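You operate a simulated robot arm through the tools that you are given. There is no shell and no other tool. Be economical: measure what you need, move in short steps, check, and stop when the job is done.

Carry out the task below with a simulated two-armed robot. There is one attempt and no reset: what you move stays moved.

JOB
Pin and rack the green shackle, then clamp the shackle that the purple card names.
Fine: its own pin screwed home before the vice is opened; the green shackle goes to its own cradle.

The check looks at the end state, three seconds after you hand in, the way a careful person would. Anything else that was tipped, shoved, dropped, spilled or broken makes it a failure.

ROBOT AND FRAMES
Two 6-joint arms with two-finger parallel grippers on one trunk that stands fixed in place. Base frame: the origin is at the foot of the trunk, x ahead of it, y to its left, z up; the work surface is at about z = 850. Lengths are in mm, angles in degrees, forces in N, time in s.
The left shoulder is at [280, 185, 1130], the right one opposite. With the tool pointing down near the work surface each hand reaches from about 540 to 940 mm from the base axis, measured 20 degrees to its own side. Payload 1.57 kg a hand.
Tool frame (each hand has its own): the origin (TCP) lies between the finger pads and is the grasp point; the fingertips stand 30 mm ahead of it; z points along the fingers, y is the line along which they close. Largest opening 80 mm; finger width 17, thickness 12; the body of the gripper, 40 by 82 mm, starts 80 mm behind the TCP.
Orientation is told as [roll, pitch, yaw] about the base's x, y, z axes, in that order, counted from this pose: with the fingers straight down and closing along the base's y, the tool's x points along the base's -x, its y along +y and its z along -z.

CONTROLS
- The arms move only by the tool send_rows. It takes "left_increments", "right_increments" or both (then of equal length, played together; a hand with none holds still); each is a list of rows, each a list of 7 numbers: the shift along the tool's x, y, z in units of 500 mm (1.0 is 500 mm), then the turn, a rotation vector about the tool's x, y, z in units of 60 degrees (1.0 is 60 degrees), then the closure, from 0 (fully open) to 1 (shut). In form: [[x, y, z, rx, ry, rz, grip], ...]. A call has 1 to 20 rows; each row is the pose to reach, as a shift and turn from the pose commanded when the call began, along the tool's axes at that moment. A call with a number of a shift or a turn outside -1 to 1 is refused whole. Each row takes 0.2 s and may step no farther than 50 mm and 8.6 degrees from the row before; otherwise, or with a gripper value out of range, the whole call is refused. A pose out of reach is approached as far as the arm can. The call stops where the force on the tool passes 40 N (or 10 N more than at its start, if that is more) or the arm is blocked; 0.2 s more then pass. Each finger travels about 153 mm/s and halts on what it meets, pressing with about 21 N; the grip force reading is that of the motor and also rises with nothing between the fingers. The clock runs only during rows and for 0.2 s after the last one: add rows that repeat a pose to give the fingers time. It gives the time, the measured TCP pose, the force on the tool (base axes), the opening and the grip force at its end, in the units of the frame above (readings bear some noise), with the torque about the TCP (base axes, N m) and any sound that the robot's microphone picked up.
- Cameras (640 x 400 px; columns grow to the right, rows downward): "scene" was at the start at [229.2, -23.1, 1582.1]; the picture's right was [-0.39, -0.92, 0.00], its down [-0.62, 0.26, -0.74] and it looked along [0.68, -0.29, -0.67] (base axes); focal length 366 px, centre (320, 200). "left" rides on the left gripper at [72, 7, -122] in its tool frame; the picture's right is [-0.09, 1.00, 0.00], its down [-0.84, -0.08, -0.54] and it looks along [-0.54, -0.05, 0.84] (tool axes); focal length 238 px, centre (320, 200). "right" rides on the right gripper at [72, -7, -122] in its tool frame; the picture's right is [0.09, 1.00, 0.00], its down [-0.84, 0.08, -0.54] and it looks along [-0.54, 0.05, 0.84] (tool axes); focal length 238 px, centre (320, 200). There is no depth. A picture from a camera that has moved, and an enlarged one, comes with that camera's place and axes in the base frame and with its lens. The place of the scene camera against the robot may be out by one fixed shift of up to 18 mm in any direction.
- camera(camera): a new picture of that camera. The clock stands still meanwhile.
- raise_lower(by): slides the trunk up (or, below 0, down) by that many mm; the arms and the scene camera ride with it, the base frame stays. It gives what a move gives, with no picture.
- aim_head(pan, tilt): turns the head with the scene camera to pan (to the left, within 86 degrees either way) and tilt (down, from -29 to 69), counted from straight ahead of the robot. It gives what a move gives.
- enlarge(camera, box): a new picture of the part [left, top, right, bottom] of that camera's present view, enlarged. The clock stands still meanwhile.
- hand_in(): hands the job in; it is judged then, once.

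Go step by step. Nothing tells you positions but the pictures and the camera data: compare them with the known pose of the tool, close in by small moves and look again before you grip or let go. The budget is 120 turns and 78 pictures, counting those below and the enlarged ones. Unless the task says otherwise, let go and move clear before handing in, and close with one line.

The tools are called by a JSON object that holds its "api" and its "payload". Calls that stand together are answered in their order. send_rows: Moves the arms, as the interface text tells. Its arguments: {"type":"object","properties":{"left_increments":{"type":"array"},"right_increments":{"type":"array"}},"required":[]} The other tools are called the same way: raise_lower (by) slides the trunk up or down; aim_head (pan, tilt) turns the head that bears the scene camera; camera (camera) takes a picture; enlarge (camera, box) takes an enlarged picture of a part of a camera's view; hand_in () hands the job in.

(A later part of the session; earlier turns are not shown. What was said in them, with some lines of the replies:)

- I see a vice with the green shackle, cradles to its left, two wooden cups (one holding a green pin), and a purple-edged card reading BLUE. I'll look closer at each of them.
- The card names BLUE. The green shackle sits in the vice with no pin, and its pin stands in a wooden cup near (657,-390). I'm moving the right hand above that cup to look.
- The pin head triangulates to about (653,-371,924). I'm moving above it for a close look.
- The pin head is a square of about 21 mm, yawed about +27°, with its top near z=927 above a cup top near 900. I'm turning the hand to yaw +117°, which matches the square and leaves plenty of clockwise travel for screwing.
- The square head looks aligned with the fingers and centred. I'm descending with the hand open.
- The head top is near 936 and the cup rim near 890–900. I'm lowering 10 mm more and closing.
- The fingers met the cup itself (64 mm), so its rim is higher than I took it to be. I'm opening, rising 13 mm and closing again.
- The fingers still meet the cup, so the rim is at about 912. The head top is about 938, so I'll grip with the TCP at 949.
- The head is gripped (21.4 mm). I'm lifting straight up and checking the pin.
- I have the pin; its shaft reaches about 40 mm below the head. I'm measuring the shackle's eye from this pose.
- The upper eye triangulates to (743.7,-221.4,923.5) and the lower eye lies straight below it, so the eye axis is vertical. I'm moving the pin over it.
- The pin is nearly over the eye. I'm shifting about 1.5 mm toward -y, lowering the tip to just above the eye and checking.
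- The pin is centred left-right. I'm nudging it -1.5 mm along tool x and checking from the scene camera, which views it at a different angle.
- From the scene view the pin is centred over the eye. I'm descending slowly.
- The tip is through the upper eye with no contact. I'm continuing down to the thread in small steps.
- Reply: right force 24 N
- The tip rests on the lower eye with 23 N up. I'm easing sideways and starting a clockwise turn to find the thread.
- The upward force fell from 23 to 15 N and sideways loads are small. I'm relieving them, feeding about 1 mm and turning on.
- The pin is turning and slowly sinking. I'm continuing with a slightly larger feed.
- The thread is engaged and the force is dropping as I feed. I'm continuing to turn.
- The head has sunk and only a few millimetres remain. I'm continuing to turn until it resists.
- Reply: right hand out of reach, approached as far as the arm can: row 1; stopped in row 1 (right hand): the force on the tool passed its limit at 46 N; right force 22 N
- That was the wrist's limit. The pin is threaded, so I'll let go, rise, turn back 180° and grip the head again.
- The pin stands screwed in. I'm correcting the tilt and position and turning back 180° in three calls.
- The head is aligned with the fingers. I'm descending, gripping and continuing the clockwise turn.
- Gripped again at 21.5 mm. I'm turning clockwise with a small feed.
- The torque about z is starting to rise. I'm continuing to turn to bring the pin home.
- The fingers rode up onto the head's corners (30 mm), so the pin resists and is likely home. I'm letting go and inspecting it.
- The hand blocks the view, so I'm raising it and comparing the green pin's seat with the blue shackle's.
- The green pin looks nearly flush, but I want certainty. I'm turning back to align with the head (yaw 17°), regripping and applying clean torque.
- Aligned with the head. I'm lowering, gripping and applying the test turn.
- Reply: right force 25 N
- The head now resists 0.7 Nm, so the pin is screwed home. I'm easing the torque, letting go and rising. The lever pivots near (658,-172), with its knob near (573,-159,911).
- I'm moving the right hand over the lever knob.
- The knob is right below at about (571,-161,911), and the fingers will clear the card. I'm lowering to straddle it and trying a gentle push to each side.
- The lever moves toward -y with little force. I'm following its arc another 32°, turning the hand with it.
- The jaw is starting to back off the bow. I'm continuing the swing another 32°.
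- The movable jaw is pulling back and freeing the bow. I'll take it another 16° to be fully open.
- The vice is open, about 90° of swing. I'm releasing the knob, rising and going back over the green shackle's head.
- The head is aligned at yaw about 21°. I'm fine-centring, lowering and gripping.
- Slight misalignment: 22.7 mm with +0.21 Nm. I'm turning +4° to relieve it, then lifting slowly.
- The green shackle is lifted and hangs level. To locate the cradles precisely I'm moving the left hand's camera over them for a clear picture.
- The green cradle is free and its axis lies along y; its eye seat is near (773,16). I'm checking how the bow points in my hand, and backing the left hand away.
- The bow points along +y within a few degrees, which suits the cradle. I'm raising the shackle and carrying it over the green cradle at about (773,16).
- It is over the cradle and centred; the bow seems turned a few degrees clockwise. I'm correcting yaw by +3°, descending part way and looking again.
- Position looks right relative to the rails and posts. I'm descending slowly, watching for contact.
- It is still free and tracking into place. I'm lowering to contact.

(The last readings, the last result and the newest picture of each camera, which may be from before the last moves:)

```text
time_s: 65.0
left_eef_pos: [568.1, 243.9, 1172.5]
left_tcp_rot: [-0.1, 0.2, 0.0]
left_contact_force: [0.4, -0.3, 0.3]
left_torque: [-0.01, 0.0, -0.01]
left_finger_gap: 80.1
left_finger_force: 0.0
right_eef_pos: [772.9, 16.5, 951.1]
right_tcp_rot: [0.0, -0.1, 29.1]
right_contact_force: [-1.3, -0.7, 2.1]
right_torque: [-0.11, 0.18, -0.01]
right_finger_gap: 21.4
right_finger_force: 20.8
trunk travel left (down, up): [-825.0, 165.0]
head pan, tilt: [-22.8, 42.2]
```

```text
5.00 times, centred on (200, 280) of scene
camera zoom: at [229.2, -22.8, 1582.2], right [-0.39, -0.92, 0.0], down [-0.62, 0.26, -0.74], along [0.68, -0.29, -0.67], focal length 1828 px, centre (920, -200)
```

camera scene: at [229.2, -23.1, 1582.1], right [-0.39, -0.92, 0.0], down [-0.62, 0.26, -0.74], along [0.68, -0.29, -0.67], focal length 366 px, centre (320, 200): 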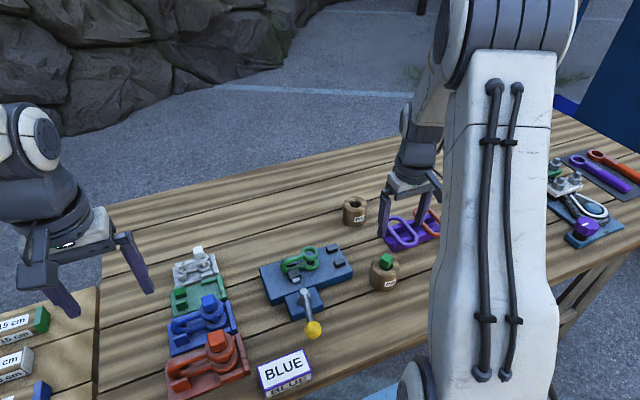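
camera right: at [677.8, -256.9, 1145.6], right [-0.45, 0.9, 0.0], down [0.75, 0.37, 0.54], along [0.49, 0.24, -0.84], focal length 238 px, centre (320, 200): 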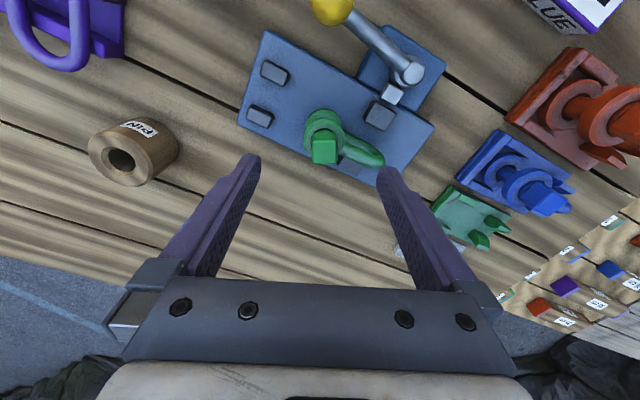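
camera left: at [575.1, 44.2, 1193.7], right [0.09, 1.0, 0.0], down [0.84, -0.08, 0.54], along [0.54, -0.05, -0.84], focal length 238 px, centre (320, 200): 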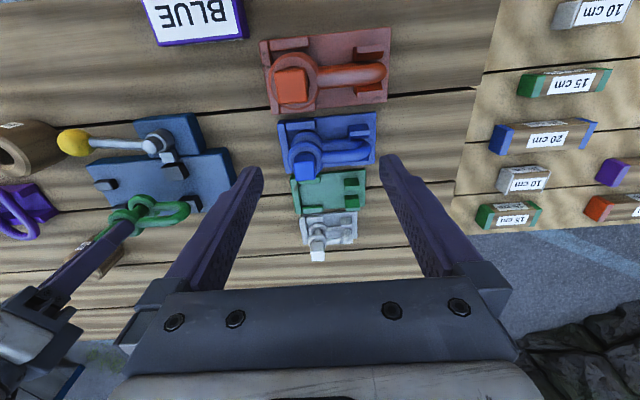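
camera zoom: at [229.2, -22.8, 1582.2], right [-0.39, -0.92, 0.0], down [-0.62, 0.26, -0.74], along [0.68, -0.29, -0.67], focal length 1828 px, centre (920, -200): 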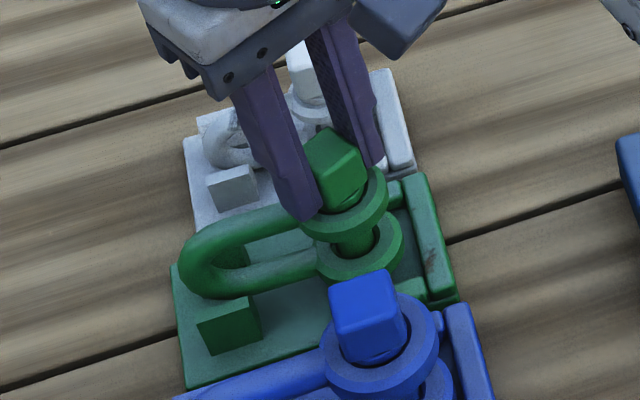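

Light contact at 951, just where the floor should be. I'm pressing 2–3 mm more to confirm it is seated.

{"api": "send_rows", "payload": {"right_increments": [[0, 0, 0.003, 0, 0, 0, 1], [0, 0, 0.006, 0, 0, 0, 1]]}}

```text
time_s: 65.6
left_eef_pos: [566.8, 244.2, 1172.6]
left_tcp_rot: [0.0, 0.1, 0.0]
left_contact_force: [-0.2, -0.5, -0.8]
left_torque: [0.0, -0.02, -0.02]
left_finger_gap: 79.9
left_finger_force: 0.0
right_eef_pos: [773.7, 17.3, 951.1]
right_tcp_rot: [-0.1, -0.4, 29.3]
right_contact_force: [-2.2, -3.2, 24.5]
right_torque: [-0.34, 0.76, 0.04]
right_finger_gap: 21.5
right_finger_force: 21.0
trunk travel left (down, up): [-825.0, 165.0]
head pan, tilt: [-22.8, 42.2]
```

The torque says the contact is at the -x side, about 24 mm off, so the eye is catching the near rail. I'm lifting a little, moving +4 mm in x and lowering again.

{"api": "send_rows", "payload": {"right_increments": [[0, 0, -0.012, 0, 0, 0, 1], [-0.007, -0.0039, -0.012, 0, 0, 0, 1], [-0.007, -0.0039, -0.004, 0, 0, 0, 1], [-0.007, -0.0039, 0.0, 0, 0, 0, 1], [-0.007, -0.0039, 0.004, 0, 0, 0, 1], [-0.007, -0.0039, 0.008, 0, 0, 0, 1]]}}

{"api": "enlarge", "payload": {"camera": "right", "box": [220, 60, 440, 220]}}

```text
time_s: 67.0
left_eef_pos: [566.7, 244.3, 1171.3]
left_tcp_rot: [0.1, 0.2, 0.0]
left_contact_force: [0.1, 0.3, 0.0]
left_torque: [0.01, 0.0, -0.03]
left_finger_gap: 80.1
left_finger_force: 0.0
right_eef_pos: [777.1, 15.9, 943.2]
right_tcp_rot: [0.1, -0.1, 29.2]
right_contact_force: [0.3, 0.5, -3.2]
right_torque: [-0.03, -0.01, 0.0]
right_finger_gap: 21.5
right_finger_force: 21.0
trunk travel left (down, up): [-825.0, 165.0]
head pan, tilt: [-22.8, 42.2]
```

```text
2.50 times, centred on (330, 140) of right
camera zoom: at [717.4, -25.0, 1066.3], right [-0.57, 0.82, 0.0], down [0.69, 0.48, 0.54], along [0.45, 0.31, -0.84], focal length 596 px, centre (295, 350)
```

zoom: 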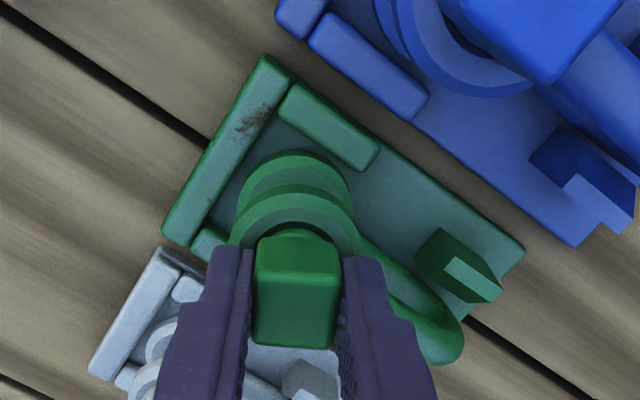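

It now passes below the earlier level without contact. I'm lowering further to the floor.

{"api": "send_rows", "payload": {"right_increments": [[0, 0, 0.004, 0, 0, 0, 1], [0, 0, 0.008, 0, 0, 0, 1], [0, 0, 0.012, 0, 0, 0, 1], [0, 0, 0.014, 0, 0, 0, 1]]}}

```text
time_s: 68.2
left_eef_pos: [565.2, 243.2, 1171.4]
left_tcp_rot: [0.0, 0.1, -0.1]
left_contact_force: [-0.2, -0.2, 0.2]
left_torque: [0.01, -0.02, -0.01]
left_finger_gap: 80.1
left_finger_force: 0.0
right_eef_pos: [777.8, 17.3, 941.7]
right_tcp_rot: [-0.1, -0.3, 29.2]
right_contact_force: [-6.5, -3.9, 16.2]
right_torque: [-0.07, 0.29, 0.09]
right_finger_gap: 21.3
right_finger_force: 20.8
trunk travel left (down, up): [-825.0, 165.0]
head pan, tilt: [-22.8, 42.2]
stopped in row 4 (right hand): the force on the tool passed its limit at 41 N (the readings are from after the stop); the commanded pose is now the measured one
```

It is seated on the floor (z≈941.7). I'm easing sideways, releasing gently and rising.

{"api": "send_rows", "payload": {"right_increments": [[0.0017, 0.001, -0.001, 0, 0, 0, 1], [0.0017, 0.001, -0.001, 0, 0, 0, 0.7], [0.0017, 0.001, -0.001, 0, 0, 0, 0.45], [0.0017, 0.001, -0.001, 0, 0, 0, 0.45], [0.0017, 0.001, -0.04, 0, 0, 0, 0.45], [0.0017, 0.001, -0.1, 0, 0, 0, 0.45], [0.0017, 0.001, -0.18, 0, 0, 0, 0.3]]}}

{"api": "enlarge", "payload": {"camera": "scene", "box": [150, 230, 250, 330]}}

{"api": "camera", "payload": {"camera": "right"}}

```text
time_s: 69.8
left_eef_pos: [566.9, 244.1, 1172.1]
left_tcp_rot: [-0.1, 0.2, 0.0]
left_contact_force: [-0.4, -0.4, 0.1]
left_torque: [-0.01, 0.01, 0.01]
left_finger_gap: 79.9
left_finger_force: 0.0
right_eef_pos: [778.1, 17.3, 1030.7]
right_tcp_rot: [0.0, -0.1, 29.1]
right_contact_force: [-0.2, 0.7, -0.2]
right_torque: [-0.01, -0.01, 0.01]
right_finger_gap: 56.2
right_finger_force: 0.1
trunk travel left (down, up): [-825.0, 165.0]
head pan, tilt: [-22.8, 42.2]
```

```text
4.00 times, centred on (200, 280) of scene
camera zoom: at [229.3, -22.9, 1582.0], right [-0.39, -0.92, 0.0], down [-0.62, 0.26, -0.74], along [0.68, -0.29, -0.67], focal length 1462 px, centre (800, -120)
```

zoom: 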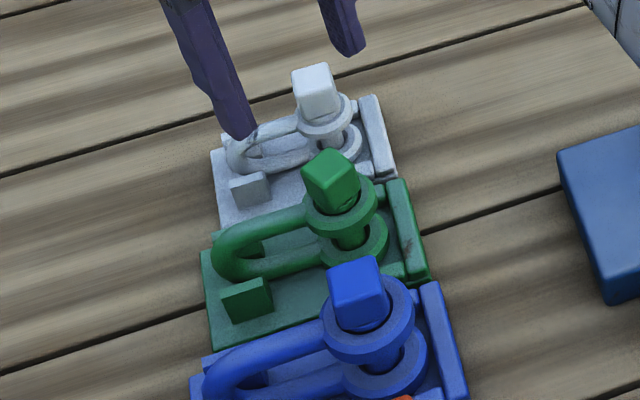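

```text
19 pictures are left
camera right: at [717.0, -24.7, 1152.3], right [-0.57, 0.82, 0.0], down [0.69, 0.47, 0.55], along [0.45, 0.31, -0.84], focal length 238 px, centre (320, 200)
```

right: 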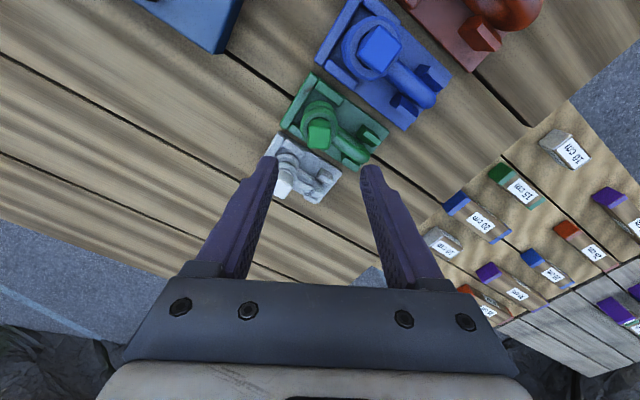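

The green shackle is racked in its cradle. Next is blue: its head is near (692,13,945), so I'm moving above it to check.

{"api": "send_rows", "payload": {"right_increments": [[0.05, 0.025, 0, 0, 0, 0.14, 0.2], [0.1, 0.05, 0, 0, 0, 0.28, 0], [0.154, 0.0766, 0, 0, 0, 0.417, 0], [0.154, 0.0766, 0.03, 0, 0, 0.417, 0]]}}

{"api": "enlarge", "payload": {"camera": "right", "box": [240, 60, 440, 220]}}

```text
time_s: 70.8
left_eef_pos: [567.7, 242.5, 1171.7]
left_tcp_rot: [0.0, 0.0, -0.1]
left_contact_force: [-0.4, -0.5, 0.4]
left_torque: [-0.04, -0.03, -0.02]
left_finger_gap: 80.2
left_finger_force: 0.1
right_eef_pos: [693.1, 11.1, 1015.1]
right_tcp_rot: [0.0, -0.3, 4.1]
right_contact_force: [-0.1, 0.4, -0.2]
right_torque: [-0.03, -0.01, -0.03]
right_finger_gap: 80.2
right_finger_force: 0.0
trunk travel left (down, up): [-825.0, 165.0]
head pan, tilt: [-22.8, 42.2]
```

```text
2.50 times, centred on (340, 140) of right
camera zoom: at [619.3, -0.3, 1137.5], right [-0.16, 0.99, 0.0], down [0.83, 0.14, 0.55], along [0.54, 0.09, -0.84], focal length 596 px, centre (270, 350)
```

zoom: 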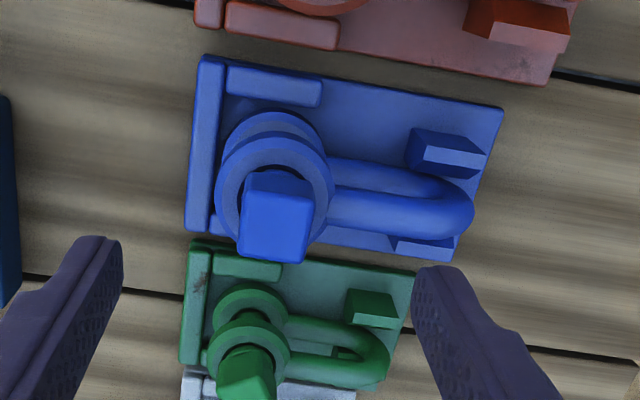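

The blue head is right below and squared to the base axes. I'm turning to yaw 0, lowering and gripping.

{"api": "send_rows", "payload": {"right_increments": [[-0.002, 0.0034, 0.03, 0, 0.005, 0.067, 0], [-0.002, 0.0034, 0.09, 0, 0.005, 0.067, 0], [-0.002, 0.0034, 0.14, 0, 0.005, 0.067, 0], [-0.002, 0.0034, 0.14, 0, 0.005, 0.067, 0.4], [-0.002, 0.0034, 0.14, 0, 0.005, 0.067, 0.8], [-0.002, 0.0034, 0.14, 0, 0.005, 0.067, 1], [-0.002, 0.0034, 0.14, 0, 0.005, 0.067, 1], [-0.002, 0.0034, 0.14, 0, 0.005, 0.067, 1]]}}

{"api": "camera", "payload": {"camera": "right"}}

```text
time_s: 72.3
left_eef_pos: [566.4, 243.8, 1171.0]
left_tcp_rot: [0.0, 0.0, 0.0]
left_contact_force: [0.9, 0.1, 1.5]
left_torque: [0.01, -0.02, 0.01]
left_finger_gap: 80.1
left_finger_force: 0.2
right_eef_pos: [694.6, 13.1, 946.6]
right_tcp_rot: [0.1, -0.3, 0.2]
right_contact_force: [-2.7, -6.0, 16.5]
right_torque: [-0.5, 0.37, 0.11]
right_finger_gap: 29.9
right_finger_force: 21.4
trunk travel left (down, up): [-825.0, 165.0]
head pan, tilt: [-22.8, 42.2]
stopped in row 7 (right hand): the force on the tool passed its limit at 41 N (the readings are from after the stop); the commanded pose is now the measured one
```

```text
17 pictures are left
camera right: at [621.0, 5.8, 1069.4], right [-0.1, 1.0, 0.0], down [0.83, 0.08, 0.54], along [0.54, 0.05, -0.84], focal length 238 px, centre (320, 200)
```

right: 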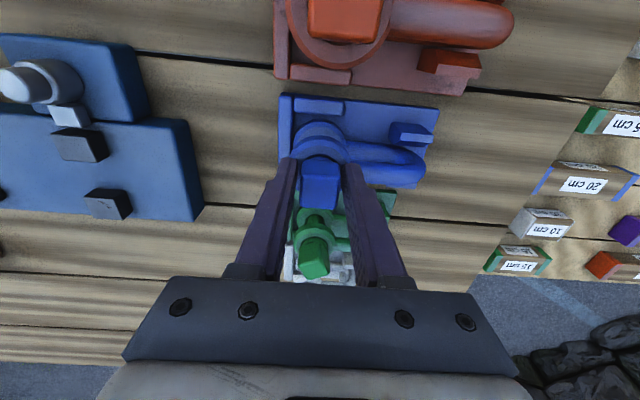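

The fingertips probably pressed on the eye while closing (16 N up, gap 29.9). I'm opening, rising 7 mm and gripping again.

{"api": "send_rows", "payload": {"right_increments": [[0, 0, 0, 0, 0, 0, 0.4], [0, 0, -0.007, 0, 0, 0, 0.4], [0, 0, -0.014, 0, 0.003, 0, 0.4], [0, 0, -0.014, 0, 0.005, 0, 0.7], [0, 0, -0.014, 0, 0.005, 0, 1], [0, 0, -0.014, 0, 0.005, 0, 1], [0, 0, -0.014, 0, 0.005, 0, 1]]}}

```text
time_s: 73.9
left_eef_pos: [568.1, 242.5, 1171.8]
left_tcp_rot: [0.0, 0.0, 0.1]
left_contact_force: [0.2, 0.0, 0.0]
left_torque: [0.03, -0.01, 0.01]
left_finger_gap: 80.1
left_finger_force: 0.1
right_eef_pos: [694.3, 13.8, 952.8]
right_tcp_rot: [0.2, 0.2, 0.2]
right_contact_force: [-0.3, -1.8, -0.2]
right_torque: [-0.14, 0.09, 0.03]
right_finger_gap: 24.5
right_finger_force: 21.3
trunk travel left (down, up): [-825.0, 165.0]
head pan, tilt: [-22.8, 42.2]
```

A clean grip at 24.5 mm. I'm lifting straight up.

{"api": "send_rows", "payload": {"right_increments": [[0, 0, -0.02, 0, 0, 0, 1], [0, 0, -0.05, 0, 0, 0, 1], [0, 0, -0.1, 0, 0, 0, 1], [0, 0, -0.15, 0, 0, 0, 1], [0, 0, -0.2, 0, 0, 0, 1]]}}

{"api": "camera", "payload": {"camera": "right"}}

```text
time_s: 75.1
left_eef_pos: [567.3, 242.7, 1172.2]
left_tcp_rot: [0.0, 0.1, 0.0]
left_contact_force: [0.5, -0.4, -0.8]
left_torque: [0.01, -0.03, 0.02]
left_finger_gap: 79.9
left_finger_force: 0.1
right_eef_pos: [696.3, 13.2, 1053.5]
right_tcp_rot: [0.1, 0.1, 0.1]
right_contact_force: [0.7, -0.2, -6.6]
right_torque: [-0.14, 0.05, 0.0]
right_finger_gap: 24.2
right_finger_force: 21.4
trunk travel left (down, up): [-825.0, 165.0]
head pan, tilt: [-22.8, 42.2]
```

```text
16 pictures are left
camera right: at [622.8, 6.2, 1175.9], right [-0.1, 1.0, 0.0], down [0.84, 0.08, 0.54], along [0.54, 0.05, -0.84], focal length 238 px, centre (320, 200)
```

right: 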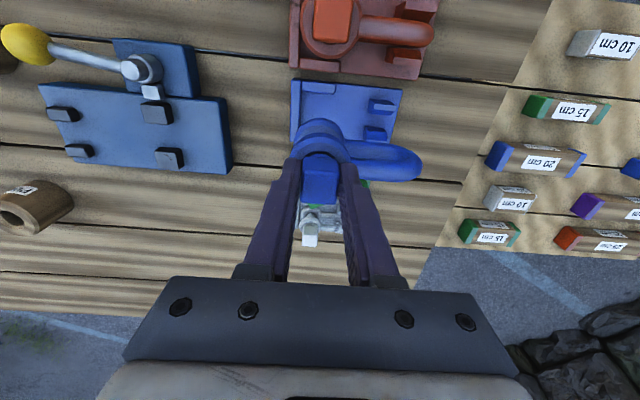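

The blue shackle is lifted and level. I'm carrying it over the open vice to (737,-228) and lowering part way.

{"api": "send_rows", "payload": {"right_increments": [[-0.014, -0.08, 0, 0, 0, 0, 1], [-0.028, -0.16, 0, 0, 0, 0, 1], [-0.042, -0.24, 0, 0, 0, 0, 1], [-0.056, -0.32, 0, 0, 0, 0, 1], [-0.07, -0.4, 0, 0, 0, 0, 1], [-0.084, -0.482, 0, 0, 0, 0, 1], [-0.084, -0.482, 0.05, 0, 0, 0, 1], [-0.084, -0.482, 0.08, 0, 0, 0, 1]]}}

{"api": "enlarge", "payload": {"camera": "right", "box": [240, 60, 440, 220]}}

{"api": "enlarge", "payload": {"camera": "scene", "box": [250, 210, 350, 310]}}

```text
time_s: 76.9
left_eef_pos: [566.7, 242.8, 1172.1]
left_tcp_rot: [0.0, 0.0, 0.0]
left_contact_force: [-0.8, 0.0, 0.4]
left_torque: [-0.02, -0.02, -0.02]
left_finger_gap: 80.1
left_finger_force: 0.0
right_eef_pos: [737.6, -227.7, 1012.8]
right_tcp_rot: [0.2, 0.2, 0.2]
right_contact_force: [-0.2, -0.3, -5.2]
right_torque: [-0.13, 0.0, 0.03]
right_finger_gap: 24.3
right_finger_force: 21.1
trunk travel left (down, up): [-825.0, 165.0]
head pan, tilt: [-22.8, 42.2]
```

```text
2.50 times, centred on (340, 140) of right
camera zoom: at [665.6, -235.2, 1134.1], right [-0.1, 1.0, 0.0], down [0.84, 0.08, 0.54], along [0.54, 0.05, -0.84], focal length 596 px, centre (270, 350)
```

zoom: 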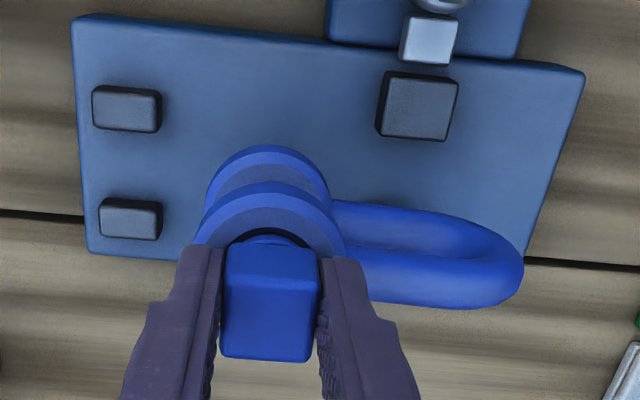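

```text
4.00 times, centred on (300, 260) of scene
camera zoom: at [229.6, -23.0, 1582.0], right [-0.39, -0.92, 0.0], down [-0.62, 0.26, -0.74], along [0.68, -0.29, -0.67], focal length 1462 px, centre (400, -40)
```

zoom: 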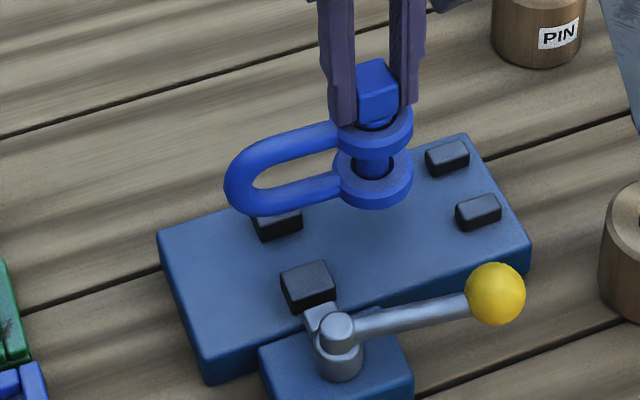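

The bow lies just in front of the fixed jaw and clears it. I'm lowering slowly onto the bed.

{"api": "send_rows", "payload": {"right_increments": [[0, 0, 0.02, 0, 0, 0, 1], [0, 0, 0.04, 0, 0, 0, 1], [0, 0, 0.056, 0, 0, 0, 1], [0, 0, 0.064, 0, 0, 0, 1], [0, 0, 0.07, 0, 0, 0, 1], [0, 0, 0.075, 0, 0, 0, 1]]}}

{"api": "enlarge", "payload": {"camera": "scene", "box": [250, 220, 350, 310]}}

```text
time_s: 77.9
left_eef_pos: [565.5, 242.5, 1172.4]
left_tcp_rot: [0.0, 0.0, 0.0]
left_contact_force: [0.6, 0.7, 0.1]
left_torque: [0.02, -0.03, 0.0]
left_finger_gap: 79.9
left_finger_force: 0.1
right_eef_pos: [739.0, -229.1, 989.2]
right_tcp_rot: [0.1, -0.3, 0.1]
right_contact_force: [-5.1, -3.4, 18.4]
right_torque: [0.56, 0.26, 0.12]
right_finger_gap: 24.9
right_finger_force: 21.3
trunk travel left (down, up): [-825.0, 165.0]
head pan, tilt: [-22.8, 42.2]
stopped in row 4 (right hand): the force on the tool passed its limit at 47 N (the readings are from after the stop); the commanded pose is now the measured one
```

```text
4.44 times, centred on (300, 265) of scene
camera zoom: at [227.9, -22.8, 1582.5], right [-0.39, -0.92, 0.0], down [-0.62, 0.26, -0.74], along [0.68, -0.29, -0.67], focal length 1625 px, centre (409, -89)
```

zoom: 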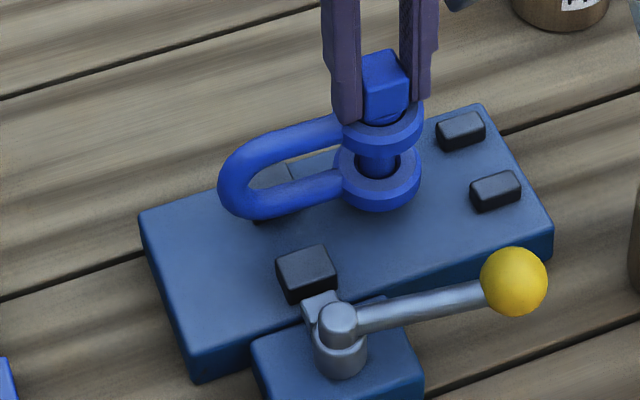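

The contact is 46 mm toward the bow and +9 mm in x: the bow touched the fixed jaw's top edge. I'm lifting, shifting 7 mm toward -x and lowering again.

{"api": "send_rows", "payload": {"right_increments": [[0, 0, -0.016, 0, 0.005, 0, 1], [0.014, 0, -0.016, 0, 0.005, 0, 1], [0.014, 0, -0.004, 0, 0.005, 0, 1], [0.014, 0, 0.004, 0, 0.005, 0, 1], [0.014, 0, 0.012, 0, 0.005, 0, 1], [0.014, 0, 0.018, 0, 0.005, 0, 1], [0.014, 0, 0.024, 0, 0.005, 0, 1], [0.014, 0, 0.028, 0, 0.005, 0, 1]]}}

{"api": "enlarge", "payload": {"camera": "scene", "box": [250, 220, 350, 310]}}

```text
time_s: 79.7
left_eef_pos: [567.2, 243.7, 1172.0]
left_tcp_rot: [0.0, 0.2, 0.0]
left_contact_force: [-1.3, 0.6, 0.3]
left_torque: [0.0, -0.01, -0.01]
left_finger_gap: 80.0
left_finger_force: 0.0
right_eef_pos: [731.9, -228.6, 973.9]
right_tcp_rot: [0.2, 0.2, 0.2]
right_contact_force: [-3.8, 1.6, 9.7]
right_torque: [-0.11, 0.2, 0.02]
right_finger_gap: 24.1
right_finger_force: 21.0
trunk travel left (down, up): [-825.0, 165.0]
head pan, tilt: [-22.8, 42.2]
```

```text
4.44 times, centred on (300, 265) of scene
camera zoom: at [228.7, -22.7, 1582.5], right [-0.39, -0.92, 0.0], down [-0.62, 0.26, -0.74], along [0.68, -0.29, -0.67], focal length 1625 px, centre (409, -89)
```

zoom: 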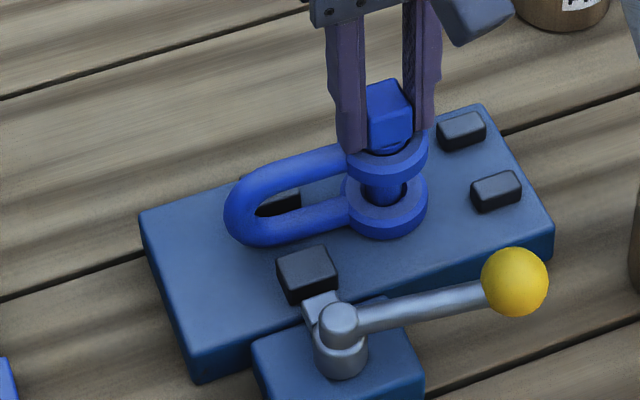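

It is seated on the bed (z=974). I'm easing the pressure and sliding it toward the fixed jaw until it touches.

{"api": "send_rows", "payload": {"right_increments": [[0, 0, -0.002, 0, 0, 0, 1], [-0.004, 0, -0.002, 0, 0, 0, 1], [-0.008, 0, -0.002, 0, 0, 0, 1]]}}

```text
time_s: 80.5
left_eef_pos: [566.3, 244.4, 1172.4]
left_tcp_rot: [0.0, 0.2, 0.0]
left_contact_force: [-0.2, 0.6, -0.3]
left_torque: [0.0, -0.01, 0.0]
left_finger_gap: 80.2
left_finger_force: 0.1
right_eef_pos: [736.3, -228.9, 973.8]
right_tcp_rot: [0.0, 0.1, 0.2]
right_contact_force: [-6.8, 0.0, 12.9]
right_torque: [-0.05, 0.23, -0.01]
right_finger_gap: 24.2
right_finger_force: 21.0
trunk travel left (down, up): [-825.0, 165.0]
head pan, tilt: [-22.8, 42.2]
```

No contact with the jaw yet; that was only friction. I'm sliding 3 mm more.

{"api": "send_rows", "payload": {"right_increments": [[-0.002, 0, -0.001, 0, 0, 0, 1], [-0.004, 0, -0.001, 0, 0, 0, 1], [-0.006, 0, -0.001, 0, 0, 0, 1]]}}

```text
time_s: 81.3
left_eef_pos: [567.3, 243.9, 1172.4]
left_tcp_rot: [0.0, 0.1, 0.0]
left_contact_force: [0.3, 0.6, -0.6]
left_torque: [0.01, 0.0, -0.03]
left_finger_gap: 80.2
left_finger_force: 0.0
right_eef_pos: [739.0, -228.3, 973.6]
right_tcp_rot: [0.1, 0.1, 0.2]
right_contact_force: [-4.8, -1.7, 4.4]
right_torque: [-0.11, 0.17, 0.06]
right_finger_gap: 24.7
right_finger_force: 20.6
trunk travel left (down, up): [-825.0, 165.0]
head pan, tilt: [-22.8, 42.2]
```

It's touching now. I'm letting go, rising and going back to the lever knob at about (648,-262).

{"api": "send_rows", "payload": {"right_increments": [[0, 0, 0, 0, 0, 0, 0.7], [0, 0, 0, 0, 0, 0, 0.4], [0, 0, 0, 0, 0, 0, 0.3], [0, 0, -0.06, 0, 0, 0, 0.3], [0, 0, -0.12, 0, 0, 0, 0.3], [0, 0, -0.18, 0, 0, 0, 0.3]]}}

{"api": "send_rows", "payload": {"right_increments": [[0.06, -0.02, 0, 0, 0, -0.14, 0.3], [0.12, -0.045, 0, 0, 0, -0.28, 0.3], [0.182, -0.067, 0, 0, 0, -0.42, 0.3], [0.182, -0.067, 0, 0, 0, -0.56, 0.3], [0.182, -0.067, 0, 0, 0, -0.7, 0.3], [0.182, -0.067, 0, 0, 0, -0.84, 0.3], [0.182, -0.067, 0, 0, 0, -0.98, 0.3]]}}

{"api": "send_rows", "payload": {"right_increments": [[0, 0, 0.03, 0, 0, -0.14, 0.3], [0, 0, 0.06, 0, 0, -0.28, 0.3], [0, 0, 0.08, 0, 0, -0.35, 0.3]]}}

{"api": "camera", "payload": {"camera": "right"}}

```text
time_s: 82.7
left_eef_pos: [568.2, 242.8, 1172.0]
left_tcp_rot: [-0.1, 0.1, 0.0]
left_contact_force: [-0.2, -0.3, -0.2]
left_torque: [0.0, -0.01, -0.01]
left_finger_gap: 80.4
left_finger_force: 0.0
right_eef_pos: [739.0, -228.6, 1062.6]
right_tcp_rot: [0.2, 0.2, 0.2]
right_contact_force: [-0.3, 0.9, 0.5]
right_torque: [-0.01, -0.02, -0.03]
right_finger_gap: 56.0
right_finger_force: 0.0
trunk travel left (down, up): [-825.0, 165.0]
head pan, tilt: [-22.8, 42.2]
```

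```text
time_s: 84.3
left_eef_pos: [567.3, 244.5, 1172.4]
left_tcp_rot: [-0.1, 0.1, 0.0]
left_contact_force: [-0.1, 0.5, 0.1]
left_torque: [-0.02, 0.02, -0.04]
left_finger_gap: 80.0
left_finger_force: 0.1
right_eef_pos: [648.1, -261.0, 1064.4]
right_tcp_rot: [0.2, 0.0, 59.1]
right_contact_force: [0.5, -0.6, -0.2]
right_torque: [0.0, -0.03, -0.02]
right_finger_gap: 55.9
right_finger_force: 0.1
trunk travel left (down, up): [-825.0, 165.0]
head pan, tilt: [-22.8, 42.2]
```

```text
time_s: 85.1
left_eef_pos: [566.1, 244.0, 1171.2]
left_tcp_rot: [0.1, 0.1, 0.0]
left_contact_force: [-0.6, 0.0, -1.2]
left_torque: [0.0, 0.0, 0.0]
left_finger_gap: 80.0
left_finger_force: 0.0
right_eef_pos: [648.2, -260.9, 1023.6]
right_tcp_rot: [0.1, -0.1, 80.2]
right_contact_force: [0.1, 0.8, 0.5]
right_torque: [0.02, 0.0, -0.03]
right_finger_gap: 55.8
right_finger_force: 0.0
trunk travel left (down, up): [-825.0, 165.0]
head pan, tilt: [-22.8, 42.2]
```

```text
11 pictures are left
camera right: at [642.9, -334.7, 1145.9], right [-1.0, 0.08, 0.0], down [0.07, 0.84, 0.54], along [0.04, 0.54, -0.84], focal length 238 px, centre (320, 200)
```

right: 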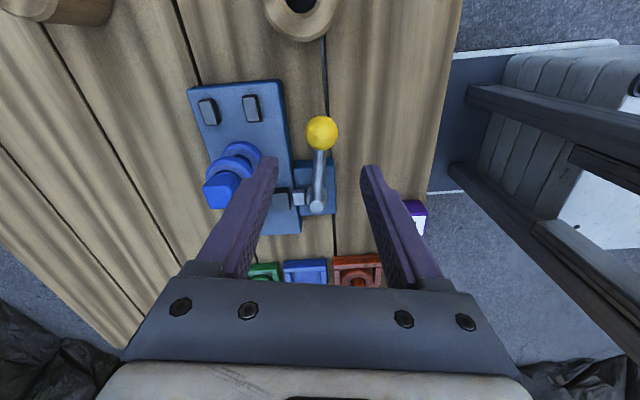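

The knob is right under the hand. I'm lowering and gripping it.

{"api": "send_rows", "payload": {"right_increments": [[0, 0, 0.08, 0, 0, 0, 0.3], [0, 0, 0.15, 0, 0, 0, 0.3], [0, 0, 0.197, 0, 0, 0, 0.3], [0, 0, 0.197, 0, 0, 0, 0.6], [0, 0, 0.197, 0, 0, 0, 0.6]]}}

```text
time_s: 86.3
left_eef_pos: [567.9, 244.4, 1171.4]
left_tcp_rot: [0.0, 0.1, 0.0]
left_contact_force: [0.0, -0.3, -0.1]
left_torque: [0.02, 0.03, 0.01]
left_finger_gap: 80.1
left_finger_force: 0.0
right_eef_pos: [646.9, -261.3, 924.9]
right_tcp_rot: [0.2, 0.0, 79.9]
right_contact_force: [-0.4, 1.2, -1.3]
right_torque: [-0.05, -0.07, 0.05]
right_finger_gap: 33.4
right_finger_force: 40.9
trunk travel left (down, up): [-825.0, 165.0]
head pan, tilt: [-22.8, 42.2]
```

Knob gripped. I'm swinging the lever back 32° along its arc.

{"api": "send_rows", "payload": {"right_increments": [[-0.0008, 0.0241, 0, 0, 0, 0.133, 0.6], [-0.005, 0.0478, 0, 0, 0, 0.267, 0.6], [-0.0121, 0.0706, 0, 0, 0, 0.4, 0.6], [-0.0226, 0.0922, 0, 0, 0, 0.533, 0.6]]}}

{"api": "enlarge", "payload": {"camera": "scene", "box": [250, 220, 350, 320]}}

```text
time_s: 87.3
left_eef_pos: [567.4, 243.7, 1171.0]
left_tcp_rot: [0.0, 0.1, -0.1]
left_contact_force: [-0.2, 0.0, 0.4]
left_torque: [-0.01, 0.0, 0.01]
left_finger_gap: 80.0
left_finger_force: 0.0
right_eef_pos: [603.1, -243.2, 925.0]
right_tcp_rot: [0.2, 0.0, 47.8]
right_contact_force: [-3.0, -1.0, -2.7]
right_torque: [0.01, -0.1, 0.23]
right_finger_gap: 33.3
right_finger_force: 40.6
trunk travel left (down, up): [-825.0, 165.0]
head pan, tilt: [-22.8, 42.2]
```

```text
4.00 times, centred on (300, 270) of scene
camera zoom: at [229.2, -23.1, 1582.0], right [-0.39, -0.92, 0.0], down [-0.62, 0.26, -0.74], along [0.68, -0.29, -0.67], focal length 1462 px, centre (400, -80)
```

zoom: 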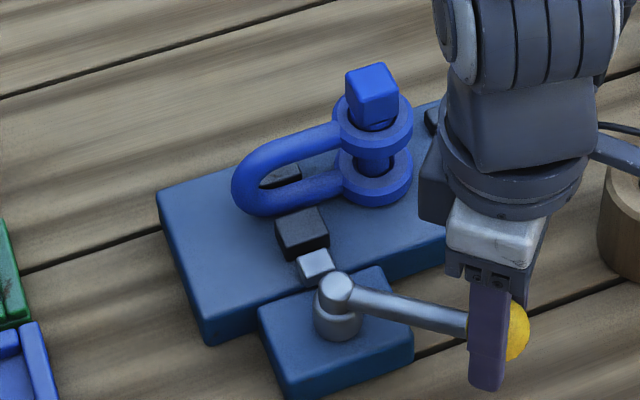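

The jaw is closing on the bow. I'm continuing the swing in force-limited steps.

{"api": "send_rows", "payload": {"right_increments": [[-0.0008, 0.0248, 0, 0, 0, 0.133, 0.6], [-0.005, 0.0488, 0, 0, 0, 0.267, 0.6], [-0.0123, 0.072, 0, 0, 0, 0.4, 0.6], [-0.023, 0.0938, 0, 0, 0, 0.533, 0.6]]}}

{"api": "enlarge", "payload": {"camera": "scene", "box": [250, 220, 350, 320]}}

```text
time_s: 88.3
left_eef_pos: [567.0, 243.0, 1172.2]
left_tcp_rot: [0.0, 0.1, 0.0]
left_contact_force: [-0.3, 0.4, -0.4]
left_torque: [0.04, 0.03, -0.04]
left_finger_gap: 80.2
left_finger_force: 0.0
right_eef_pos: [577.3, -202.5, 925.8]
right_tcp_rot: [0.2, 0.3, 16.0]
right_contact_force: [-9.1, -8.0, -9.1]
right_torque: [-0.16, -0.2, 0.06]
right_finger_gap: 33.4
right_finger_force: 41.4
trunk travel left (down, up): [-825.0, 165.0]
head pan, tilt: [-22.8, 42.2]
```

```text
4.00 times, centred on (300, 270) of scene
camera zoom: at [229.1, -23.6, 1582.0], right [-0.39, -0.92, 0.0], down [-0.62, 0.26, -0.74], along [0.68, -0.29, -0.67], focal length 1462 px, centre (400, -80)
```

zoom: 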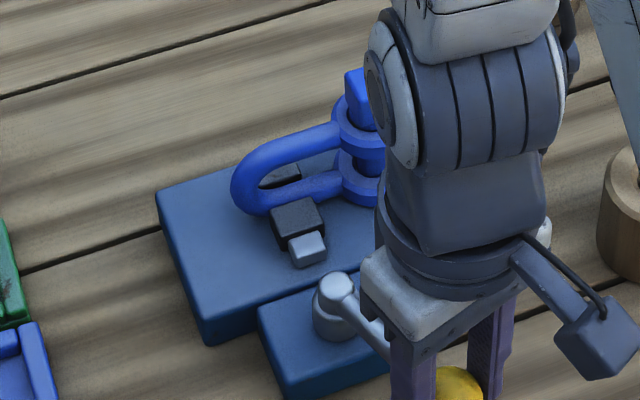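

The jaw is meeting the bow. I'm tightening further and letting the force limit stop the move.

{"api": "send_rows", "payload": {"right_increments": [[-0.0008, 0.0239, 0, 0, 0, 0.133, 0.6], [-0.0051, 0.0474, 0, 0, 0, 0.267, 0.6], [-0.0124, 0.0702, 0, 0, 0, 0.4, 0.6], [-0.02, 0.0866, 0, 0, 0, 0.5, 0.6]]}}

```text
time_s: 89.3
left_eef_pos: [566.6, 243.3, 1173.1]
left_tcp_rot: [0.0, 0.1, 0.0]
left_contact_force: [-0.7, -0.1, -0.4]
left_torque: [-0.02, 0.01, -0.01]
left_finger_gap: 80.2
left_finger_force: 0.0
right_eef_pos: [573.2, -157.4, 924.5]
right_tcp_rot: [0.0, 0.4, -14.0]
right_contact_force: [-16.1, -2.7, -6.8]
right_torque: [0.12, 0.39, 0.24]
right_finger_gap: 33.6
right_finger_force: 41.2
trunk travel left (down, up): [-825.0, 165.0]
head pan, tilt: [-22.8, 42.2]
```

The lever is back at its original clamped position. I'm nudging 3 mm more to check for the end stop while relieving the radial load.

{"api": "send_rows", "payload": {"right_increments": [[0.0022, 0.0026, 0, 0, 0, 0, 0.6], [0.0044, 0.0051, 0, 0, 0, 0, 0.6], [0.0044, 0.0051, 0, 0, 0, 0, 0.6]]}}

{"api": "enlarge", "payload": {"camera": "scene", "box": [250, 220, 350, 340]}}

```text
time_s: 90.0
left_eef_pos: [566.6, 242.0, 1172.4]
left_tcp_rot: [0.0, 0.0, 0.1]
left_contact_force: [1.0, 0.4, -0.4]
left_torque: [0.0, -0.04, 0.02]
left_finger_gap: 80.0
left_finger_force: 0.0
right_eef_pos: [572.5, -158.1, 926.2]
right_tcp_rot: [0.2, 0.3, -14.4]
right_contact_force: [1.4, -39.0, -3.1]
right_torque: [-0.93, -0.55, 0.13]
right_finger_gap: 33.6
right_finger_force: 41.3
trunk travel left (down, up): [-825.0, 165.0]
head pan, tilt: [-22.8, 42.2]
stopped in row 3 (right hand): the force on the tool passed its limit at 42 N (the readings are from after the stop); the commanded pose is now the measured one
```

```text
3.33 times, centred on (300, 280) of scene
camera zoom: at [229.4, -25.6, 1582.1], right [-0.39, -0.92, 0.0], down [-0.62, 0.26, -0.74], along [0.68, -0.29, -0.67], focal length 1219 px, centre (387, -67)
```

zoom: 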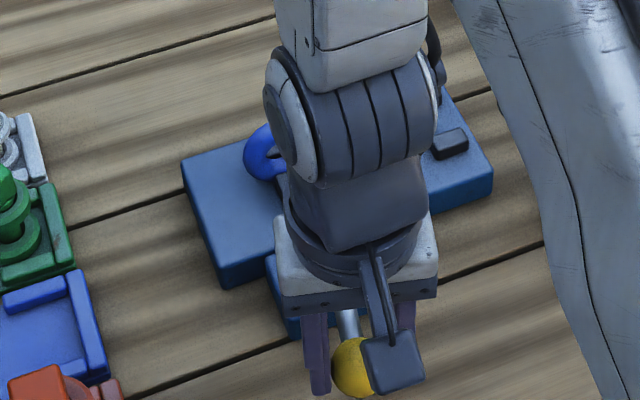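

The lever is hard against its stop (39 N), so the vice is clamped. I'm releasing the knob, rising and retreating for a final check.

{"api": "send_rows", "payload": {"right_increments": [[0, -0.002, 0, 0, 0, 0, 0.45], [0, -0.002, 0, 0, 0, 0, 0.35], [0, -0.002, 0, 0, 0, 0, 0.35], [0, -0.002, -0.08, 0, 0, 0, 0.35], [0, -0.002, -0.17, 0, 0, 0, 0.35], [0, -0.002, -0.26, 0, 0, 0, 0.35], [0, -0.002, -0.35, 0, 0, 0, 0.35]]}}

{"api": "send_rows", "payload": {"right_increments": [[0, -0.09, -0.02, 0, 0, 0, 0.2], [0, -0.18, -0.04, 0, 0, 0, 0], [0, -0.27, -0.06, 0, 0, 0, 0], [0, -0.36, -0.08, 0, 0, 0, 0], [0, -0.44, -0.1, 0, 0, 0, 0]]}}

{"api": "camera", "payload": {"camera": "scene"}}

{"api": "enlarge", "payload": {"camera": "scene", "box": [240, 220, 350, 350]}}

{"api": "enlarge", "payload": {"camera": "scene", "box": [140, 230, 260, 350]}}

```text
time_s: 91.6
left_eef_pos: [567.1, 243.8, 1171.4]
left_tcp_rot: [0.0, 0.1, 0.1]
left_contact_force: [-1.0, 0.7, 0.0]
left_torque: [0.01, 0.07, 0.0]
left_finger_gap: 80.1
left_finger_force: 0.0
right_eef_pos: [573.4, -156.7, 1100.9]
right_tcp_rot: [0.0, 0.3, -14.2]
right_contact_force: [1.0, -0.7, -0.3]
right_torque: [0.0, -0.01, -0.03]
right_finger_gap: 51.9
right_finger_force: 0.0
trunk travel left (down, up): [-825.0, 165.0]
head pan, tilt: [-22.8, 42.2]
```

```text
time_s: 92.8
left_eef_pos: [567.5, 245.1, 1171.2]
left_tcp_rot: [0.0, 0.1, 0.1]
left_contact_force: [-1.0, -0.3, 0.0]
left_torque: [0.04, -0.03, -0.03]
left_finger_gap: 79.9
left_finger_force: 0.0
right_eef_pos: [519.7, -371.0, 1151.2]
right_tcp_rot: [-0.1, 0.2, -14.0]
right_contact_force: [0.0, 0.1, -0.1]
right_torque: [-0.02, 0.03, -0.01]
right_finger_gap: 80.2
right_finger_force: 0.0
trunk travel left (down, up): [-825.0, 165.0]
head pan, tilt: [-22.8, 42.2]
```

```text
7 pictures are left
camera scene: at [229.3, -23.1, 1582.1], right [-0.39, -0.92, 0.0], down [-0.62, 0.26, -0.74], along [0.68, -0.29, -0.67], focal length 366 px, centre (320, 200)
```

scene: 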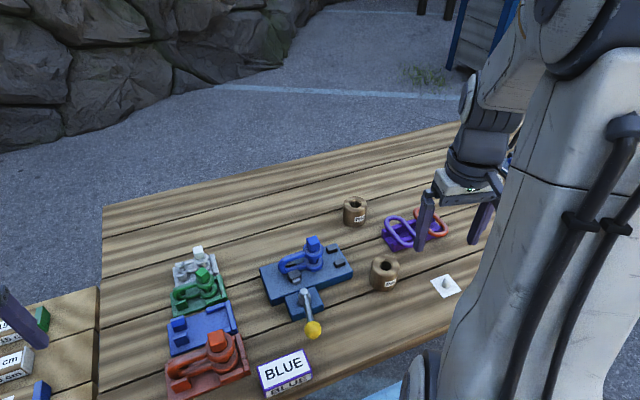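

```text
3.08 times, centred on (295, 285) of scene
camera zoom: at [229.3, -23.1, 1582.1], right [-0.39, -0.92, 0.0], down [-0.62, 0.26, -0.74], along [0.68, -0.29, -0.67], focal length 1125 px, centre (397, -62)
```

zoom: 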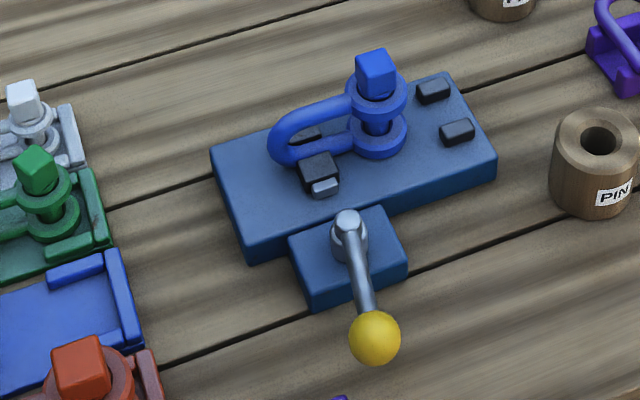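

```text
3.33 times, centred on (200, 290) of scene
camera zoom: at [229.3, -23.1, 1582.1], right [-0.39, -0.92, 0.0], down [-0.62, 0.26, -0.74], along [0.68, -0.29, -0.67], focal length 1219 px, centre (720, -100)
```

zoom: 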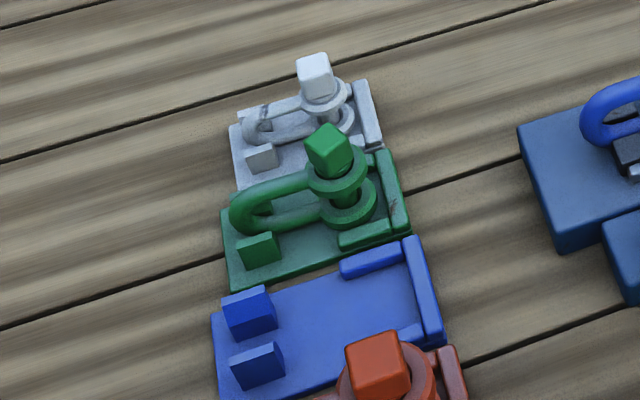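

The green shackle is pinned and seated in its cradle, the blue one is clamped in the vice, and nothing else has moved. I'm handing in.

{"api": "hand_in", "payload": {}}

```text
The job is handed in.
```

The green shackle is pinned, screwed home and racked in the green cradle, and the blue shackle that the purple card names is clamped in the vice; the job is handed in.
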